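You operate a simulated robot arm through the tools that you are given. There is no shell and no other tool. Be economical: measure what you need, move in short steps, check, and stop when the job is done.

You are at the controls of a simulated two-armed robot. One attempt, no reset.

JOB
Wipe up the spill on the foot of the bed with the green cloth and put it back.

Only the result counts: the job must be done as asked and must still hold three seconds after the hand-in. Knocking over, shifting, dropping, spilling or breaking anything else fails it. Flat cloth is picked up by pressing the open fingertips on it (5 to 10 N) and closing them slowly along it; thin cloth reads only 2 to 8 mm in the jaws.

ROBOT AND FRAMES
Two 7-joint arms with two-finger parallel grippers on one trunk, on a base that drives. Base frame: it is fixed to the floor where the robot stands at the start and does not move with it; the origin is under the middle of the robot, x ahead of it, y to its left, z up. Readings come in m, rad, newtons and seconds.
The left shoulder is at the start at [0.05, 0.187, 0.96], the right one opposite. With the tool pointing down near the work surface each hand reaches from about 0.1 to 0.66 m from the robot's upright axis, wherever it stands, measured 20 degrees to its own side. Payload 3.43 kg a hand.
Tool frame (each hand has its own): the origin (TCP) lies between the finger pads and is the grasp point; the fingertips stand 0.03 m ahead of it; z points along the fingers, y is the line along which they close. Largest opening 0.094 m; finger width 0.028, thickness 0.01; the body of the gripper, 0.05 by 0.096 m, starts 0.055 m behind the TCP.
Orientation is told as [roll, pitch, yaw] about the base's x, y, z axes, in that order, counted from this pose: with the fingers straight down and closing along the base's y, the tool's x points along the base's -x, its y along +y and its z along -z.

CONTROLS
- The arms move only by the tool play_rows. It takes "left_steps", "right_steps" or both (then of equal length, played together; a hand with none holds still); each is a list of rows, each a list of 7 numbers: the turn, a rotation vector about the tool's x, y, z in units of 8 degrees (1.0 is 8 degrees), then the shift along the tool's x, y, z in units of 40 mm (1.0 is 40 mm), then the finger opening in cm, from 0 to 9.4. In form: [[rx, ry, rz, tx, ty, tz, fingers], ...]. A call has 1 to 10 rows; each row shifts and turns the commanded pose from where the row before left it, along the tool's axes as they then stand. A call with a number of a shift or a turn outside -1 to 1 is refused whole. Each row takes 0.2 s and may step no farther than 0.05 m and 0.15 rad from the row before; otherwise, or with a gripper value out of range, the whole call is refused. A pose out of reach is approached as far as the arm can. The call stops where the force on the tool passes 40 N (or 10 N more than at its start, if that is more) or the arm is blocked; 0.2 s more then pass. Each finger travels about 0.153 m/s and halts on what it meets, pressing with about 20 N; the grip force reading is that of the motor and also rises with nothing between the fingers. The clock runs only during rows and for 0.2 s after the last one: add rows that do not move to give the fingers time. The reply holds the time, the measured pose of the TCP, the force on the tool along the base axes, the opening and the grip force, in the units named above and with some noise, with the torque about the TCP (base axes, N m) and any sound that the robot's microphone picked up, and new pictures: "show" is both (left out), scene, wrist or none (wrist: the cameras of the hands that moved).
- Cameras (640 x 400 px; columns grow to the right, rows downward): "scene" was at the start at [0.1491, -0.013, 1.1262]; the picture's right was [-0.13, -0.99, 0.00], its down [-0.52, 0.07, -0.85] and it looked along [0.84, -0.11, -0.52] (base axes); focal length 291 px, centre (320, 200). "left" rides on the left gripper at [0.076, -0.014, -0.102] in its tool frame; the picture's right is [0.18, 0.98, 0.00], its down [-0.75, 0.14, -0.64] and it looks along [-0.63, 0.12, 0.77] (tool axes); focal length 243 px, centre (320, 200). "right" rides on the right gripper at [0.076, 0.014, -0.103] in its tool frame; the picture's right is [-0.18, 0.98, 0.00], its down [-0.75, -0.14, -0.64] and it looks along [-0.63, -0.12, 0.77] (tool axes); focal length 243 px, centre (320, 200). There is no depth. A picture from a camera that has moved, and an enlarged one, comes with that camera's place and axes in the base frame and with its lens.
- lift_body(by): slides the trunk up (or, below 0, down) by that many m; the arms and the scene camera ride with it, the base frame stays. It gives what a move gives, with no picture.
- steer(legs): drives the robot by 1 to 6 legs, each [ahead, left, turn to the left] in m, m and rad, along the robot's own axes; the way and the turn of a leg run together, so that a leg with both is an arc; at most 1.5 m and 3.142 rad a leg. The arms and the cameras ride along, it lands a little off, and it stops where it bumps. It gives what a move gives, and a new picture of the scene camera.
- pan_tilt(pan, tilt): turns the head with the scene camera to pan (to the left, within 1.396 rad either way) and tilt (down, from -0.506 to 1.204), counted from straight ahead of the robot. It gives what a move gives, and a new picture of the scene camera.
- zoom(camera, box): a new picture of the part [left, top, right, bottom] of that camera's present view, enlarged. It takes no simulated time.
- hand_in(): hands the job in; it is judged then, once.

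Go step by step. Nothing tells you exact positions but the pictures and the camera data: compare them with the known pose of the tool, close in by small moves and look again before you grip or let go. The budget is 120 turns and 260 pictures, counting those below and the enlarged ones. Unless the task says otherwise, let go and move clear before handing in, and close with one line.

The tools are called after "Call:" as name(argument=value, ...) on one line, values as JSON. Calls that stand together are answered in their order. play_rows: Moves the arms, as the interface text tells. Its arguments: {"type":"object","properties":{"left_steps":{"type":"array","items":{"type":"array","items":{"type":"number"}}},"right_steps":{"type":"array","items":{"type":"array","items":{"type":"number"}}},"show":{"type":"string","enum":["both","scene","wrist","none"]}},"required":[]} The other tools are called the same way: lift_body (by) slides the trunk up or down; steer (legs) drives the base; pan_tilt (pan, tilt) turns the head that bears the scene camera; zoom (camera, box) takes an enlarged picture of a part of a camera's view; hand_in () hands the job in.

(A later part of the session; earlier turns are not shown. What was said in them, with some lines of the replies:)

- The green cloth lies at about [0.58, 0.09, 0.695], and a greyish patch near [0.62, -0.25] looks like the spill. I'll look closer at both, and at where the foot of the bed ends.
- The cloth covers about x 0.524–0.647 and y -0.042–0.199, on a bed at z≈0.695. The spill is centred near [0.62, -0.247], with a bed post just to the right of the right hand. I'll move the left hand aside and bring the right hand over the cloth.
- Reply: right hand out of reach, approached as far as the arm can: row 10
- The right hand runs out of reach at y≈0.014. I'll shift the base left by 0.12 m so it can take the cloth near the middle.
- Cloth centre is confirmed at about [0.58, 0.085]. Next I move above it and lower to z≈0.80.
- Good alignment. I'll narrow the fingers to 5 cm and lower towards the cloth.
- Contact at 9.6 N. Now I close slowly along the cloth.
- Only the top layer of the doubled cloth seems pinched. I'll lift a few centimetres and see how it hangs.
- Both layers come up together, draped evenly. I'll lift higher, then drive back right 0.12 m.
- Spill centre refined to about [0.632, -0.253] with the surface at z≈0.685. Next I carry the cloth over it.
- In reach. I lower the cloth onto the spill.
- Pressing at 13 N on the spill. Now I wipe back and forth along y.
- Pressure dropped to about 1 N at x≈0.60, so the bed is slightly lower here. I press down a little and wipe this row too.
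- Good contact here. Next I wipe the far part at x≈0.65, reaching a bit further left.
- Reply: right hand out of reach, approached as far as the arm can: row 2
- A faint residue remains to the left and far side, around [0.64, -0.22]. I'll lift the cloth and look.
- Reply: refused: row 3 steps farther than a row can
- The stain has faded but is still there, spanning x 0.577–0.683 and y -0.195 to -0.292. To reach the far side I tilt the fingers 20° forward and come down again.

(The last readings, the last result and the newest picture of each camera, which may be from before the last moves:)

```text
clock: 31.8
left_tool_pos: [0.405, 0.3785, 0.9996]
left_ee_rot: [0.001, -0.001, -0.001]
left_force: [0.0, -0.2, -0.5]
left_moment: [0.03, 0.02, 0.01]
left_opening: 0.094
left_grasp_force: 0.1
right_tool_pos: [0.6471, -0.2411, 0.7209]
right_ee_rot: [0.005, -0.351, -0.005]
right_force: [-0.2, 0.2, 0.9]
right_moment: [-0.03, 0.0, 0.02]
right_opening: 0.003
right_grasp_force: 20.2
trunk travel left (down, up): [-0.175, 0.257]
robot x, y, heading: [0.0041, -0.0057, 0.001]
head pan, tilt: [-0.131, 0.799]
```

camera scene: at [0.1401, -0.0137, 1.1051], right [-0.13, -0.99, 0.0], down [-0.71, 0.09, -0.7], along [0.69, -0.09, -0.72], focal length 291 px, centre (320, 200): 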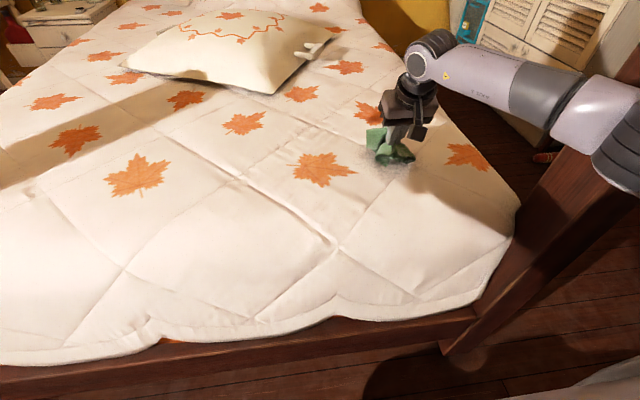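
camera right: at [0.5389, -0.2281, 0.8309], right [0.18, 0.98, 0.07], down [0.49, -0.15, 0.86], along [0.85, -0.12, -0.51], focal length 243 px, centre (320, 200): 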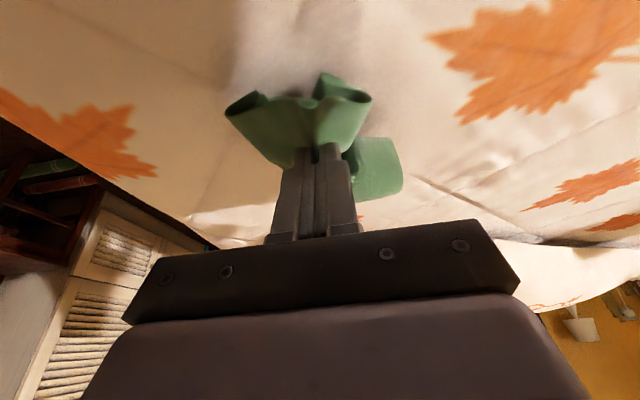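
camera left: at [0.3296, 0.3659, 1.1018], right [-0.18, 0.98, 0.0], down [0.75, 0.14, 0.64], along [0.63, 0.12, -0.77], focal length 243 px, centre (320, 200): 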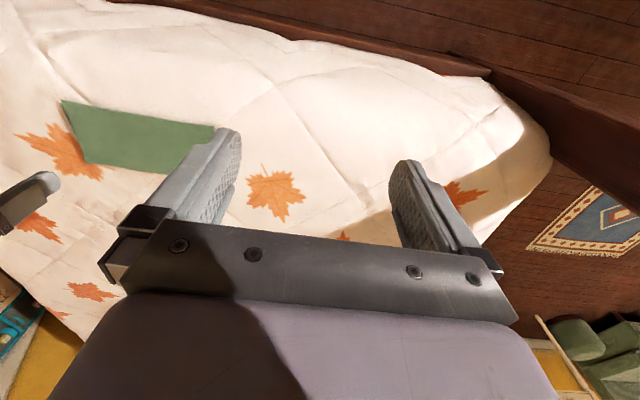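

Call:
play_rows(right_steps=[[0, 0, 0, 0.05, 0, 0.15, 0], [0, 0, 0, 0, 0.6, 0, 0], [0, 0, 0, 0, 0.6, 0, 0], [0, 0, 0, 0, -0.6, 0, 0], [0, 0, 0, 0, -0.6, 0, 0], [0, 0, 0, 0, -0.6, 0, 0], [0, 0, 0, 0, -0.6, 0, 0], [0, 0, 0, 0, 0.6, 0, 0], [0, 0, 0, 0, 0.6, 0, 0], [0, 0, 0, 0, 0, 0, 0]], show="scene")

```text
clock: 34.0
left_tool_pos: [0.4043, 0.378, 1.0011]
left_ee_rot: [0.002, -0.002, 0.0]
left_force: [-0.2, 0.5, 0.4]
left_moment: [0.01, -0.02, -0.01]
left_opening: 0.094
left_grasp_force: 0.0
right_tool_pos: [0.6441, -0.2416, 0.716]
right_ee_rot: [0.004, -0.35, -0.004]
right_force: [-0.6, -5.1, 9.9]
right_moment: [-0.12, 0.07, 0.07]
right_opening: 0.0027
right_grasp_force: 19.9
trunk travel left (down, up): [-0.175, 0.257]
robot x, y, heading: [0.0001, -0.0004, -0.001]
head pan, tilt: [-0.131, 0.799]
camera scene: at [0.1391, -0.0136, 1.1052], right [-0.13, -0.99, 0.0], down [-0.71, 0.09, -0.7], along [0.69, -0.09, -0.72], focal length 291 px, centre (320, 200)
```

scene: 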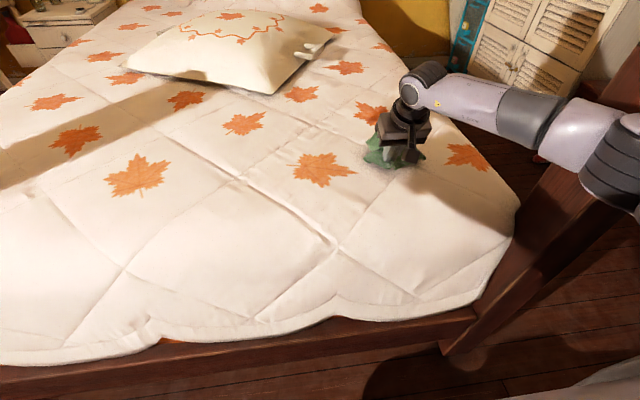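

Contact is good at 10 N. Next is the farther strip at tip x≈0.675, then back towards 0.635.

Call:
play_rows(right_steps=[[0, 0, 0, -0.47, 0, 0.17, 0], [0, 0, 0, 0, 0.7, 0, 0], [0, 0, 0, 0, 0.5, 0, 0], [0, 0, 0, 0, -0.6, 0, 0], [0, 0, 0, 0, -0.6, 0, 0], [0, 0, 0, 0, -0.6, 0, 0], [0, 0, 0, 0, -0.6, 0, 0], [0, 0, 0, 0, 0.6, 0, 0], [0, 0, 0, 0, 0.6, 0, 0], [0, 0, 0, 0, 0, 0, 0]], show="none")

Call:
play_rows(right_steps=[[0, 0, 0, 0.47, 0.3, -0.17, 0], [0, 0, 0, 0.47, 0.4, -0.15, 0], [0, 0, 0, 0, 0.5, 0, 0], [0, 0, 0, 0, -0.6, 0, 0], [0, 0, 0, 0, -0.6, 0, 0], [0, 0, 0, 0, -0.6, 0, 0], [0, 0, 0, 0, -0.6, 0, 0], [0, 0, 0, 0, 0.6, 0, 0], [0, 0, 0, 0, 0.6, 0, 0], [0, 0, 0, 0, 0, 0, 0]], show="none")

```text
clock: 36.2
left_tool_pos: [0.4041, 0.3782, 1.0016]
left_ee_rot: [0.0, -0.002, -0.002]
left_force: [0.9, -0.4, -0.5]
left_moment: [0.03, 0.01, 0.05]
left_opening: 0.0941
left_grasp_force: 0.0
right_tool_pos: [0.6668, -0.2416, 0.7142]
right_ee_rot: [0.004, -0.355, -0.005]
right_force: [-0.9, -9.4, 19.6]
right_moment: [-0.19, 0.07, 0.03]
right_opening: 0.0027
right_grasp_force: 20.0
trunk travel left (down, up): [-0.175, 0.257]
robot x, y, heading: [0.0032, 0.0001, -0.001]
head pan, tilt: [-0.131, 0.799]
```

```text
clock: 38.4
left_tool_pos: [0.4034, 0.3788, 1.0014]
left_ee_rot: [0.001, -0.003, -0.002]
left_force: [0.3, 0.4, -0.5]
left_moment: [0.01, 0.01, 0.0]
left_opening: 0.0942
left_grasp_force: 0.0
right_tool_pos: [0.6254, -0.2428, 0.7157]
right_ee_rot: [0.003, -0.352, -0.005]
right_force: [0.9, -8.5, 18.2]
right_moment: [-0.19, 0.02, -0.01]
right_opening: 0.0027
right_grasp_force: 20.4
trunk travel left (down, up): [-0.175, 0.257]
robot x, y, heading: [-0.0024, 0.0, -0.002]
head pan, tilt: [-0.131, 0.799]
```

Next strip nearer, at tip x≈0.61, then 0.59.

Call:
play_rows(right_steps=[[0, 0, 0, 0.6, 0.3, -0.19, 0], [0, 0, 0, 0, 0.4, 0, 0], [0, 0, 0, 0, 0.5, 0, 0], [0, 0, 0, 0, -0.6, 0, 0], [0, 0, 0, 0, -0.6, 0, 0], [0, 0, 0, 0, -0.6, 0, 0], [0, 0, 0, 0, -0.6, 0, 0], [0, 0, 0, 0, 0.6, 0, 0], [0, 0, 0, 0, 0.6, 0, 0], [0, 0, 0, 0, 0, 0, 0]], show="none")

Call:
play_rows(right_steps=[[0, 0, 0, 0, 0, -0.9, 0], [0, 0, 0, 0, 0, -0.9, 0], [0, 0, 0, 0, 0, -0.9, 0], [0, 0, 0, 0, -0.2, -0.9, 0], [0, 0, 0, 0, -0.5, -0.9, 0], [0, 0, 0, 0, -0.5, 0, 0], [0, 0, 0, 0, 0, 0, 0]], show="wrist")

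Call:
zoom(camera="scene", box=[320, 100, 480, 200])

```text
clock: 40.6
left_tool_pos: [0.4044, 0.3772, 1.0012]
left_ee_rot: [0.0, -0.002, -0.001]
left_force: [-0.7, -0.3, -1.0]
left_moment: [0.0, 0.02, 0.02]
left_opening: 0.0941
left_grasp_force: 0.1
right_tool_pos: [0.6014, -0.2424, 0.7145]
right_ee_rot: [0.003, -0.352, -0.006]
right_force: [0.8, -7.3, 16.2]
right_moment: [-0.19, 0.04, 0.0]
right_opening: 0.0028
right_grasp_force: 20.3
trunk travel left (down, up): [-0.175, 0.257]
robot x, y, heading: [-0.0024, -0.0008, -0.004]
head pan, tilt: [-0.131, 0.799]
```

```text
clock: 42.2
left_tool_pos: [0.4051, 0.3788, 1.0003]
left_ee_rot: [0.0, 0.0, -0.002]
left_force: [0.0, 0.3, 0.6]
left_moment: [0.02, 0.0, -0.03]
left_opening: 0.0939
left_grasp_force: 0.0
right_tool_pos: [0.5388, -0.2909, 0.8807]
right_ee_rot: [0.006, -0.35, -0.003]
right_force: [0.5, 0.0, -0.3]
right_moment: [0.01, -0.03, 0.0]
right_opening: 0.0028
right_grasp_force: 20.3
trunk travel left (down, up): [-0.175, 0.257]
robot x, y, heading: [-0.001, -0.0013, 0.001]
head pan, tilt: [-0.131, 0.799]
camera right: at [0.4305, -0.2765, 0.9524], right [0.17, 0.98, 0.07], down [0.49, -0.15, 0.86], along [0.86, -0.12, -0.51], focal length 243 px, centre (320, 200)
```

right: 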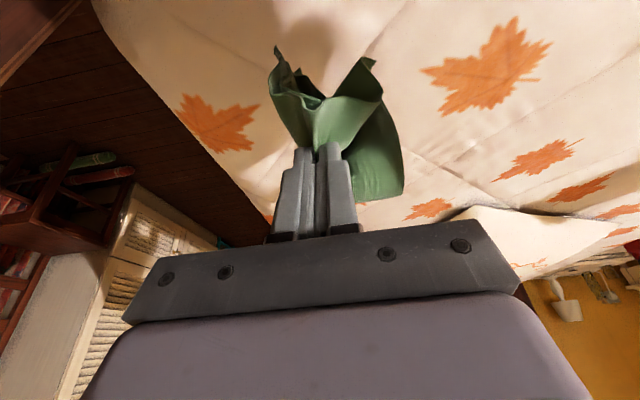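

```text
4.00 times, centred on (400, 150) of scene
camera zoom: at [0.1401, -0.0137, 1.1051], right [-0.13, -0.99, 0.0], down [-0.71, 0.09, -0.7], along [0.69, -0.09, -0.72], focal length 1164 px, centre (0, 400)
```

zoom: 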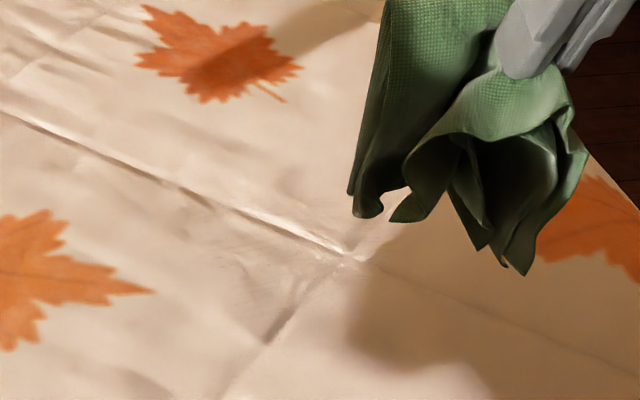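

Nearly gone; I check for residue more closely.

Call:
zoom(camera="scene", box=[355, 140, 435, 190])

```text
8.00 times, centred on (395, 165) of scene
camera zoom: at [0.1401, -0.0137, 1.1051], right [-0.13, -0.99, 0.0], down [-0.71, 0.09, -0.7], along [0.69, -0.09, -0.72], focal length 2328 px, centre (-280, 480)
```

zoom: 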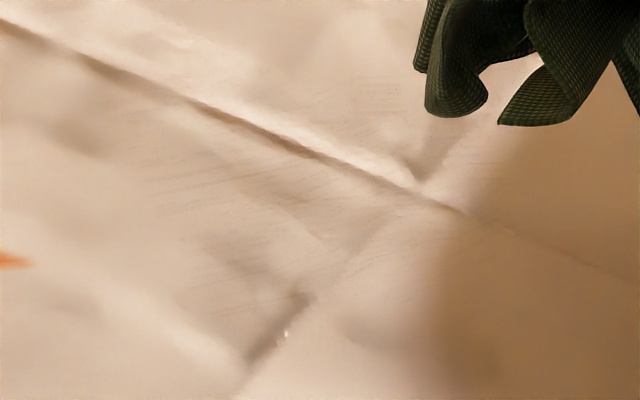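

Only very faint streaks remain. I'll do one more full zigzag pass to finish.

Call:
play_rows(right_steps=[[0, 0, 0, 0, 0.45, 0.69, 0], [0, 0, 0, 0, 0.45, 0.69, 0], [0, 0, 0, 0, 0.45, 0.69, 0], [0, 0, 0, 0, 0.45, 0.69, 0], [0, 0, 0, 0, 0.45, 0.69, 0], [0, 0, 0, 0.15, 0, 0.45, 0], [0, 0, 0, 0.15, 0, 0.42, 0], [0, 0, 0, 0, 0, 0, 0]], show="none")

```text
clock: 44.0
left_tool_pos: [0.4049, 0.3787, 1.0005]
left_ee_rot: [0.0, -0.002, -0.003]
left_force: [-0.4, -0.6, -0.4]
left_moment: [-0.02, 0.03, -0.03]
left_opening: 0.0941
left_grasp_force: 0.1
right_tool_pos: [0.5884, -0.1988, 0.7177]
right_ee_rot: [0.006, -0.355, -0.004]
right_force: [-1.3, 0.0, 11.2]
right_moment: [0.1, 0.06, 0.0]
right_opening: 0.0029
right_grasp_force: 20.0
trunk travel left (down, up): [-0.175, 0.257]
robot x, y, heading: [-0.001, -0.0, -0.001]
head pan, tilt: [-0.131, 0.799]
```

Call:
play_rows(right_steps=[[0, 0, 0, 0.35, 0, -0.1, 0], [0, 0, 0, 0, -0.6, 0, 0], [0, 0, 0, 0, -0.6, 0, 0], [0, 0, 0, 0, -0.6, 0, 0], [0, 0, 0, 0, -0.6, 0, 0], [0, 0, 0, -0.42, 0, 0.15, 0], [0, 0, 0, 0, 0.6, 0, 0], [0, 0, 0, 0, 0.6, 0, 0], [0, 0, 0, 0, 0.6, 0, 0], [0, 0, 0, 0, 0.6, 0, 0]], show="none")

Call:
play_rows(right_steps=[[0, 0, 0, -0.42, 0, 0.15, 0], [0, 0, 0, 0, -0.6, 0, 0], [0, 0, 0, 0, -0.6, 0, 0], [0, 0, 0, 0, -0.6, 0, 0], [0, 0, 0, 0, -0.6, 0, 0], [0, 0, 0, -0.42, 0, 0.15, 0], [0, 0, 0, 0, 0.6, 0, 0], [0, 0, 0, 0, 0.6, 0, 0], [0, 0, 0, 0, 0.6, 0, 0], [0, 0, 0, 0, 0.6, 0, 0]], show="none")

Call:
play_rows(right_steps=[[0, 0, 0, -0.42, 0, 0.15, 0], [0, 0, 0, 0, -0.6, 0, 0], [0, 0, 0, 0, -0.6, 0, 0], [0, 0, 0, 0, -0.6, 0, 0], [0, 0, 0, 0, -0.6, 0, 0], [0, 0, 0, -0.42, 0, 0.15, 0], [0, 0, 0, 0, 0.6, 0, 0], [0, 0, 0, 0, 0.6, 0, 0], [0, 0, 0, 0, 0.6, 0, 0], [0, 0, 0, 0, 0.6, 0, 0]], show="scene")

```text
clock: 46.2
left_tool_pos: [0.4053, 0.379, 0.9996]
left_ee_rot: [-0.002, -0.001, 0.0]
left_force: [0.8, 0.5, 1.4]
left_moment: [0.02, -0.01, 0.02]
left_opening: 0.0941
left_grasp_force: 0.0
right_tool_pos: [0.5915, -0.1972, 0.7152]
right_ee_rot: [0.004, -0.352, -0.004]
right_force: [-0.2, -2.3, 10.4]
right_moment: [-0.1, 0.0, -0.04]
right_opening: 0.0028
right_grasp_force: 19.7
trunk travel left (down, up): [-0.175, 0.257]
robot x, y, heading: [0.0019, -0.0009, -0.003]
head pan, tilt: [-0.131, 0.799]
```

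```text
clock: 48.4
left_tool_pos: [0.4052, 0.3784, 1.0014]
left_ee_rot: [0.0, -0.002, 0.002]
left_force: [-0.2, -0.3, 0.2]
left_moment: [0.0, 0.01, 0.02]
left_opening: 0.0939
left_grasp_force: 0.1
right_tool_pos: [0.6254, -0.1998, 0.7147]
right_ee_rot: [0.006, -0.349, -0.004]
right_force: [0.5, -3.6, 10.3]
right_moment: [-0.05, 0.06, -0.06]
right_opening: 0.0029
right_grasp_force: 19.3
trunk travel left (down, up): [-0.175, 0.257]
robot x, y, heading: [0.0007, -0.0014, -0.004]
head pan, tilt: [-0.131, 0.799]
```

```text
clock: 50.6
left_tool_pos: [0.4045, 0.3792, 1.0013]
left_ee_rot: [0.001, -0.003, -0.001]
left_force: [-0.3, 0.3, -0.5]
left_moment: [-0.01, 0.03, 0.01]
left_opening: 0.0941
left_grasp_force: 0.1
right_tool_pos: [0.6607, -0.1992, 0.7144]
right_ee_rot: [0.003, -0.352, -0.004]
right_force: [-0.1, -4.9, 14.9]
right_moment: [-0.14, 0.02, -0.01]
right_opening: 0.0026
right_grasp_force: 19.4
trunk travel left (down, up): [-0.175, 0.257]
robot x, y, heading: [0.0007, -0.0036, 0.0]
head pan, tilt: [-0.131, 0.799]
camera scene: at [0.1388, -0.0135, 1.1054], right [-0.13, -0.99, 0.0], down [-0.71, 0.09, -0.7], along [0.69, -0.09, -0.72], focal length 291 px, centre (320, 200)
```

scene: 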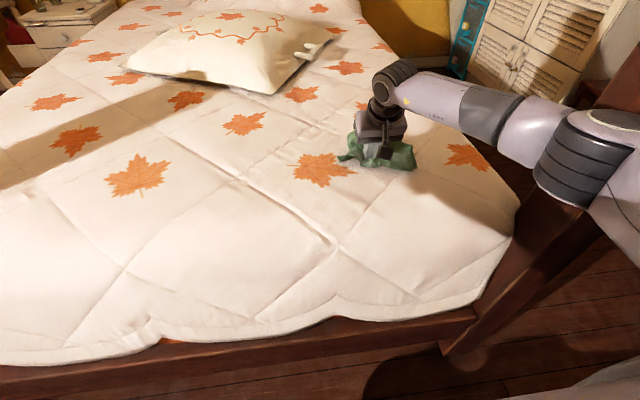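

Wiping is done. I lift straight up, straighten the tool and look at the spot.

Call:
play_rows(right_steps=[[0, 0, 0, 0, 0, -0.88, 0], [0, 0, 0, 0, 0, -0.88, 0], [0, 0, 0, -0.2, 0.2, -0.88, 0], [0, 0, 0, -0.2, 0.5, -0.88, 0], [0, 0.83, 0, 0, 0.9, 0, 0], [0, 0.83, 0, 0, 0.9, 0, 0], [0, 0.84, 0, 0, 0.9, 0, 0], [0, 0, 0, 0, 0, 0, 0]])

Call:
zoom(camera="scene", box=[340, 120, 460, 195])

```text
clock: 52.4
left_tool_pos: [0.4056, 0.3787, 1.0]
left_ee_rot: [-0.002, 0.0, -0.002]
left_force: [-0.3, 0.1, 0.2]
left_moment: [0.0, 0.01, 0.01]
left_opening: 0.094
left_grasp_force: 0.1
right_tool_pos: [0.6045, -0.0761, 0.8497]
right_ee_rot: [0.006, -0.005, -0.002]
right_force: [-0.2, 0.7, -0.1]
right_moment: [-0.02, -0.01, 0.0]
right_opening: 0.0029
right_grasp_force: 20.3
right hand out of reach, approached as far as the arm can: row 7
trunk travel left (down, up): [-0.175, 0.257]
robot x, y, heading: [0.0051, -0.0032, 0.002]
head pan, tilt: [-0.131, 0.799]
camera scene: at [0.14, -0.0139, 1.1051], right [-0.13, -0.99, 0.0], down [-0.71, 0.09, -0.7], along [0.69, -0.09, -0.72], focal length 291 px, centre (320, 200)
camera right: at [0.526, -0.0618, 0.9523], right [0.18, 0.98, 0.01], down [0.75, -0.14, 0.65], along [0.64, -0.12, -0.76], focal length 243 px, centre (320, 200)
```

scene: 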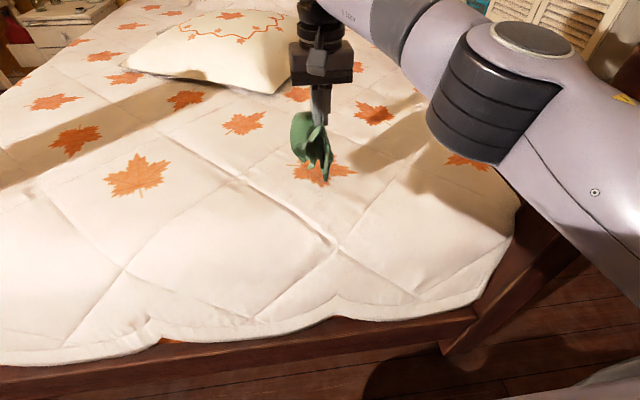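
right: 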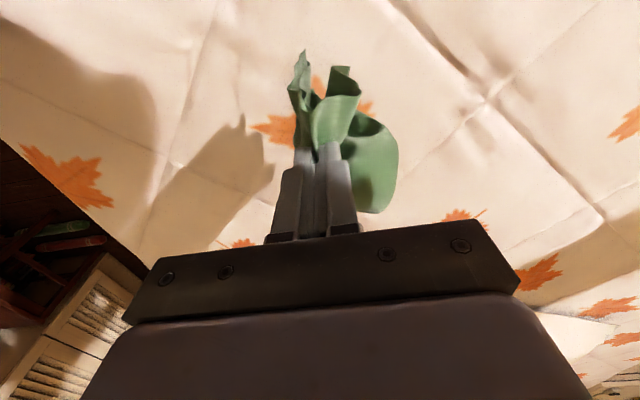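

```text
5.33 times, centred on (400, 158) of scene
camera zoom: at [0.14, -0.0139, 1.1051], right [-0.13, -0.99, 0.0], down [-0.71, 0.09, -0.7], along [0.69, -0.09, -0.72], focal length 1552 px, centre (-107, 427)
```

zoom: 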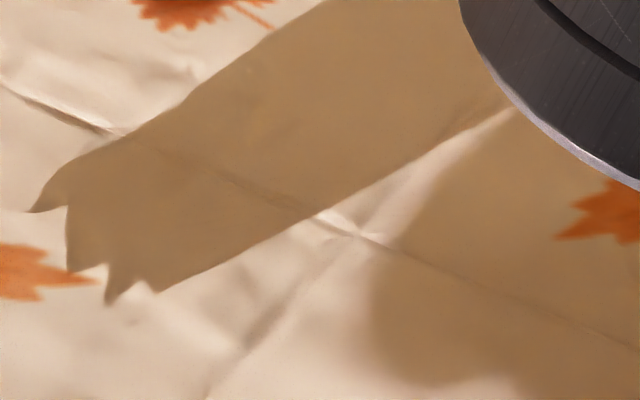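

The spill looks clean. I drive left again to bring the cloth back to its place.

Call:
steer(legs=[[0, 0.15, 0]])

Call:
zoom(camera="scene", box=[340, 80, 560, 220])

```text
clock: 54.3
left_tool_pos: [0.4056, 0.5249, 1.0002]
left_ee_rot: [-0.001, -0.001, -0.002]
left_force: [0.5, -0.7, 0.3]
left_moment: [0.01, -0.03, -0.02]
left_opening: 0.0939
left_grasp_force: 0.1
right_tool_pos: [0.6038, 0.0711, 0.8507]
right_ee_rot: [0.003, -0.006, -0.003]
right_force: [0.6, -0.1, -0.7]
right_moment: [0.0, -0.01, -0.03]
right_opening: 0.0026
right_grasp_force: 20.0
trunk travel left (down, up): [-0.175, 0.257]
robot x, y, heading: [-0.0019, 0.1469, -0.001]
head pan, tilt: [-0.131, 0.799]
camera scene: at [0.1402, 0.1335, 1.1051], right [-0.13, -0.99, 0.0], down [-0.71, 0.09, -0.7], along [0.69, -0.09, -0.72], focal length 291 px, centre (320, 200)
```

scene: 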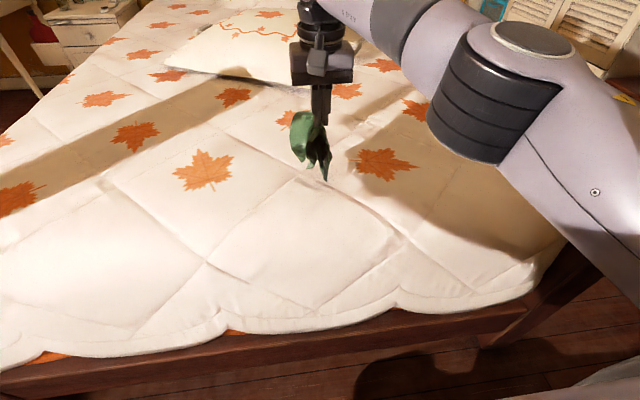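

```text
2.86 times, centred on (450, 150) of scene
camera zoom: at [0.1402, 0.1335, 1.1051], right [-0.13, -0.99, 0.0], down [-0.71, 0.09, -0.7], along [0.69, -0.09, -0.72], focal length 831 px, centre (-51, 343)
```

zoom: 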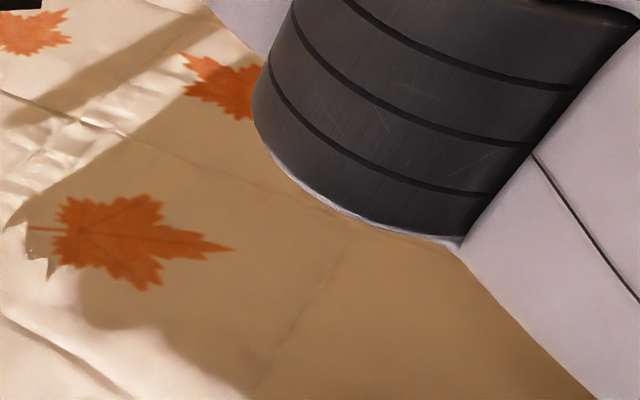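

Clean there too. Next I move over the original spot and lower.

Call:
play_rows(right_steps=[[0, 0, 0, 0.28, 0.18, 0.6, 0], [0, 0, 0, 0.27, 0.17, 0.6, 0], [0, 0, 0, 0, 0, 0.6, 0], [0, 0, 0, 0, 0, 0.5, 0], [0, 0, 0, 0, 0, 0.4, 0], [0, 0, 0, 0, 0, 0.4, 0], [0, 0, 0, 0, 0, 0, 0]])

Call:
zoom(camera="scene", box=[220, 110, 420, 235])

```text
clock: 55.9
left_tool_pos: [0.4059, 0.5251, 1.0004]
left_ee_rot: [0.0, -0.002, -0.002]
left_force: [-0.8, -0.5, 0.2]
left_moment: [0.03, -0.02, 0.01]
left_opening: 0.0938
left_grasp_force: 0.1
right_tool_pos: [0.5829, 0.087, 0.725]
right_ee_rot: [0.004, -0.007, -0.002]
right_force: [0.1, 0.3, 1.3]
right_moment: [0.03, -0.01, 0.01]
right_opening: 0.0031
right_grasp_force: 20.1
trunk travel left (down, up): [-0.175, 0.257]
robot x, y, heading: [-0.0023, 0.1478, 0.001]
head pan, tilt: [-0.131, 0.799]
camera scene: at [0.1401, 0.1335, 1.1051], right [-0.13, -0.99, 0.0], down [-0.71, 0.09, -0.7], along [0.69, -0.09, -0.72], focal length 291 px, centre (320, 200)
camera right: at [0.5052, 0.1003, 0.8271], right [0.19, 0.98, 0.01], down [0.75, -0.15, 0.65], along [0.64, -0.12, -0.76], focal length 243 px, centre (320, 200)
```

scene: 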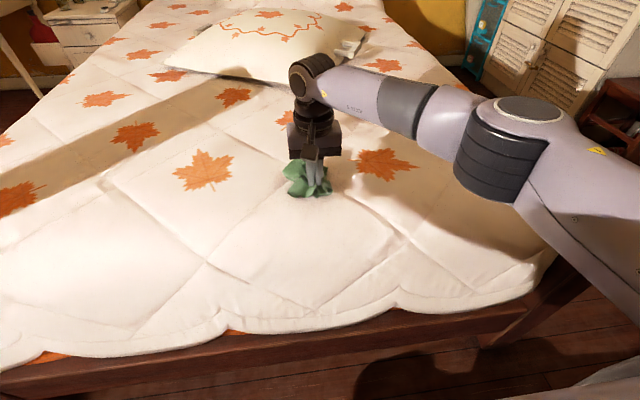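
right: 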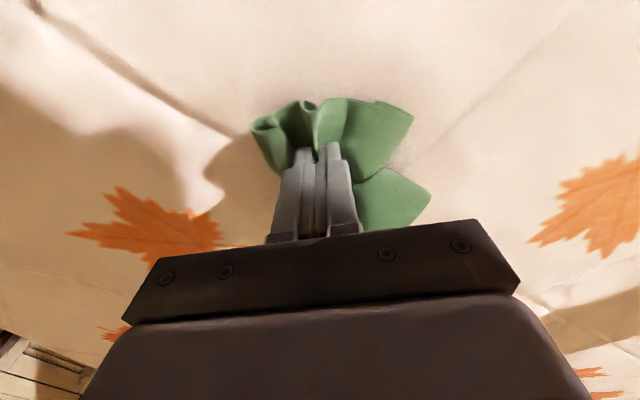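

```text
3.20 times, centred on (320, 172) of scene
camera zoom: at [0.1401, 0.1335, 1.1051], right [-0.13, -0.99, 0.0], down [-0.71, 0.09, -0.7], along [0.69, -0.09, -0.72], focal length 931 px, centre (320, 288)
```

zoom: 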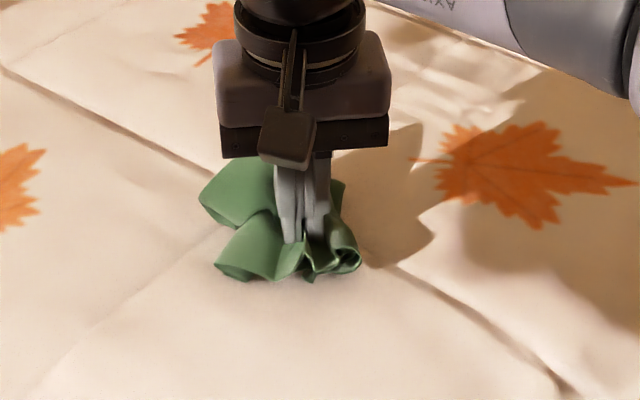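

The cloth is down at its original spot. I press gently, open slowly to spread the fold, then look.

Call:
play_rows(right_steps=[[0, 0, 0, 0, 0, 0.2, 0], [0, 0, 0, 0, 0, 0, 0.6], [0, 0, 0, 0, 0, 0, 1.4], [0, 0, 0, 0, 0, 0, 2.2], [0, 0, 0, 0, 0, 0, 3.0], [0, 0, 0, 0, 0, 0, 3.8], [0, 0, 0, 0, 0, 0, 4.6], [0, 0, 0, 0, 0, 0, 5.4], [0, 0, 0, 0, 0, 0, 6.2], [0, 0, 0, 0, 0, 0, 6.2]])

Call:
zoom(camera="scene", box=[220, 110, 420, 235])

```text
clock: 58.1
left_tool_pos: [0.4056, 0.5249, 1.0002]
left_ee_rot: [0.001, -0.001, -0.001]
left_force: [0.3, -0.2, -0.2]
left_moment: [-0.03, 0.01, -0.02]
left_opening: 0.0943
left_grasp_force: 0.1
right_tool_pos: [0.5839, 0.0861, 0.7169]
right_ee_rot: [0.004, -0.005, -0.004]
right_force: [-0.4, -0.4, 1.3]
right_moment: [0.02, 0.0, 0.0]
right_opening: 0.0614
right_grasp_force: 0.1
trunk travel left (down, up): [-0.175, 0.257]
robot x, y, heading: [0.0, 0.1446, -0.003]
head pan, tilt: [-0.131, 0.799]
camera scene: at [0.1401, 0.1335, 1.1051], right [-0.13, -0.99, 0.0], down [-0.71, 0.09, -0.7], along [0.69, -0.09, -0.72], focal length 291 px, centre (320, 200)
camera right: at [0.5053, 0.0996, 0.8196], right [0.19, 0.98, 0.01], down [0.75, -0.15, 0.65], along [0.64, -0.12, -0.76], focal length 243 px, centre (320, 200)
```

scene: 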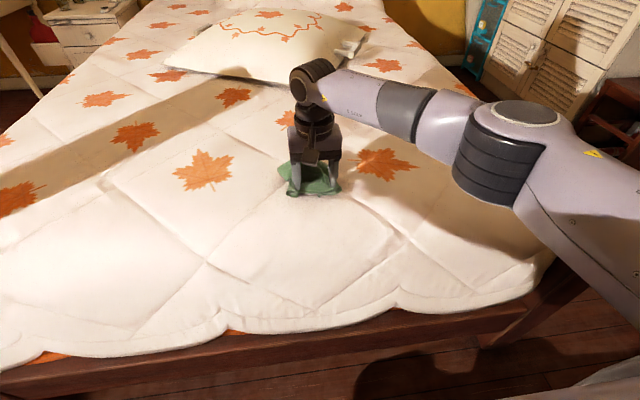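
right: 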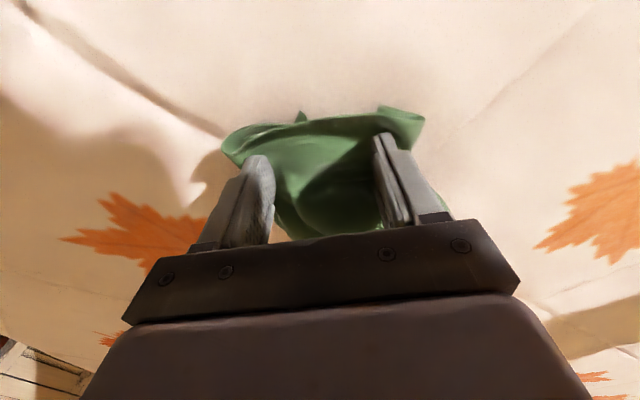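

```text
3.20 times, centred on (320, 172) of scene
camera zoom: at [0.1401, 0.1335, 1.1051], right [-0.13, -0.99, 0.0], down [-0.71, 0.09, -0.7], along [0.69, -0.09, -0.72], focal length 931 px, centre (320, 288)
```

zoom: 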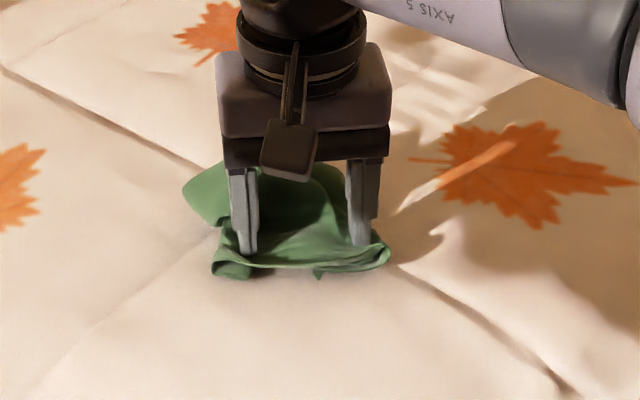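

Released. I lift clear and look at the cloth's state.

Call:
play_rows(right_steps=[[0, 0, 0, 0, 0, -0.5, 6.2], [0, 0, 0, 0, 0, -0.9, 6.2], [0, 0, 0, 0, 0, -0.9, 6.2], [0, 0, 0, 0.5, -0.5, -0.9, 6.2], [0, 0, 0, 0.5, -0.9, 0, 6.2], [0, 0, 0, 0, -1, 0, 6.2], [0, 0, 0, 0, -1, 0, 6.2], [0, 0, 0, 0, 0, 0, 6.2]])

Call:
zoom(camera="scene", box=[220, 110, 420, 235])

```text
clock: 59.9
left_tool_pos: [0.406, 0.5257, 0.9995]
left_ee_rot: [0.0, 0.001, -0.002]
left_force: [0.2, -0.4, -0.4]
left_moment: [-0.01, 0.02, 0.02]
left_opening: 0.0942
left_grasp_force: 0.0
right_tool_pos: [0.544, -0.0499, 0.8432]
right_ee_rot: [0.005, -0.009, -0.003]
right_force: [0.7, 0.4, 0.6]
right_moment: [-0.01, 0.03, 0.03]
right_opening: 0.0622
right_grasp_force: 0.0
trunk travel left (down, up): [-0.175, 0.257]
robot x, y, heading: [-0.0001, 0.1449, 0.001]
head pan, tilt: [-0.131, 0.799]
camera scene: at [0.1402, 0.1334, 1.1051], right [-0.13, -0.99, 0.0], down [-0.71, 0.09, -0.7], along [0.69, -0.09, -0.72], focal length 291 px, centre (320, 200)
camera right: at [0.4651, -0.0368, 0.9458], right [0.19, 0.98, 0.01], down [0.75, -0.15, 0.65], along [0.64, -0.12, -0.76], focal length 243 px, centre (320, 200)
```

scene: 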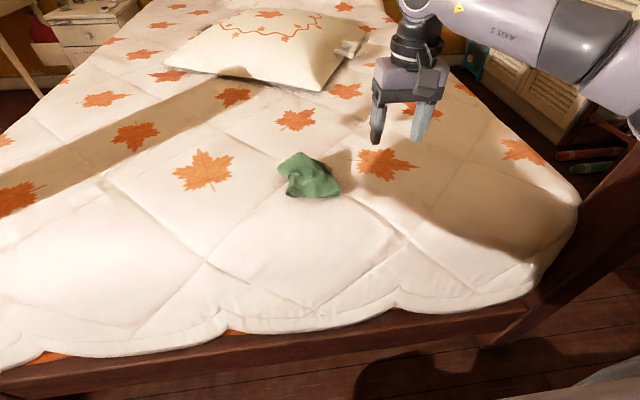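
right: 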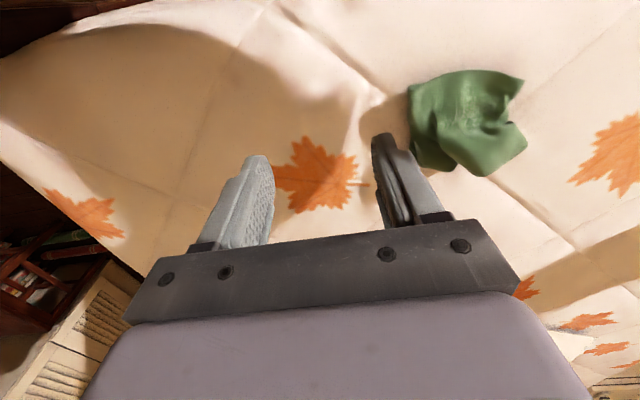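

```text
3.20 times, centred on (320, 172) of scene
camera zoom: at [0.1402, 0.1334, 1.1051], right [-0.13, -0.99, 0.0], down [-0.71, 0.09, -0.7], along [0.69, -0.09, -0.72], focal length 931 px, centre (320, 288)
```

zoom: 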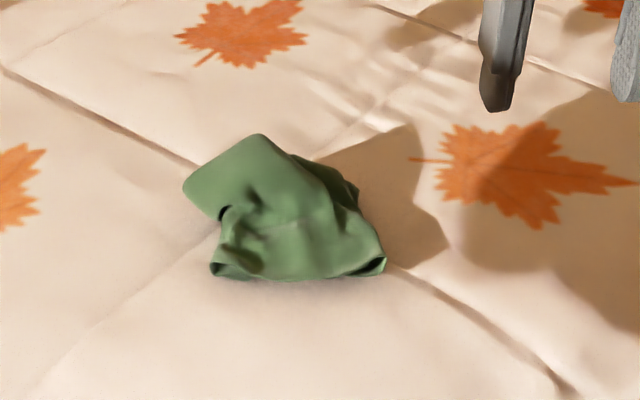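

The cloth lies at about [0.60, 0.09], within 2 cm of its original centre. A last check of the spill area, now unobstructed.

Call:
zoom(camera="scene", box=[400, 110, 560, 210])

Call:
zoom(camera="right", box=[100, 20, 340, 170])

```text
4.00 times, centred on (480, 160) of scene
camera zoom: at [0.1402, 0.1334, 1.1051], right [-0.13, -0.99, 0.0], down [-0.71, 0.09, -0.7], along [0.69, -0.09, -0.72], focal length 1164 px, centre (-320, 360)
```

zoom: 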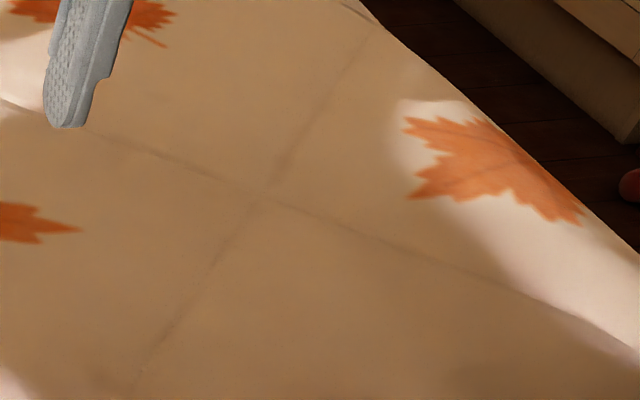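

```text
2.67 times, centred on (220, 95) of right
camera zoom: at [0.4651, -0.0368, 0.9458], right [0.19, 0.98, 0.01], down [0.75, -0.15, 0.65], along [0.64, -0.12, -0.76], focal length 647 px, centre (587, 480)
```

zoom: 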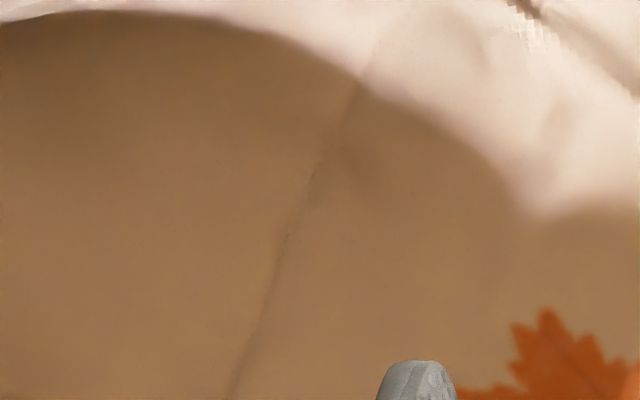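

The spill is gone, the cloth is back on its spot and both hands are clear, so I'm handing in.

Call:
hand_in()

```text
The job is handed in.
```

I wiped up the spill; no stain showed in the last close-ups, though the spot was in the arm's shadow. The green cloth is back within about 2 cm of where it was, but it's bunched up instead of lying flat and folded as I found it.
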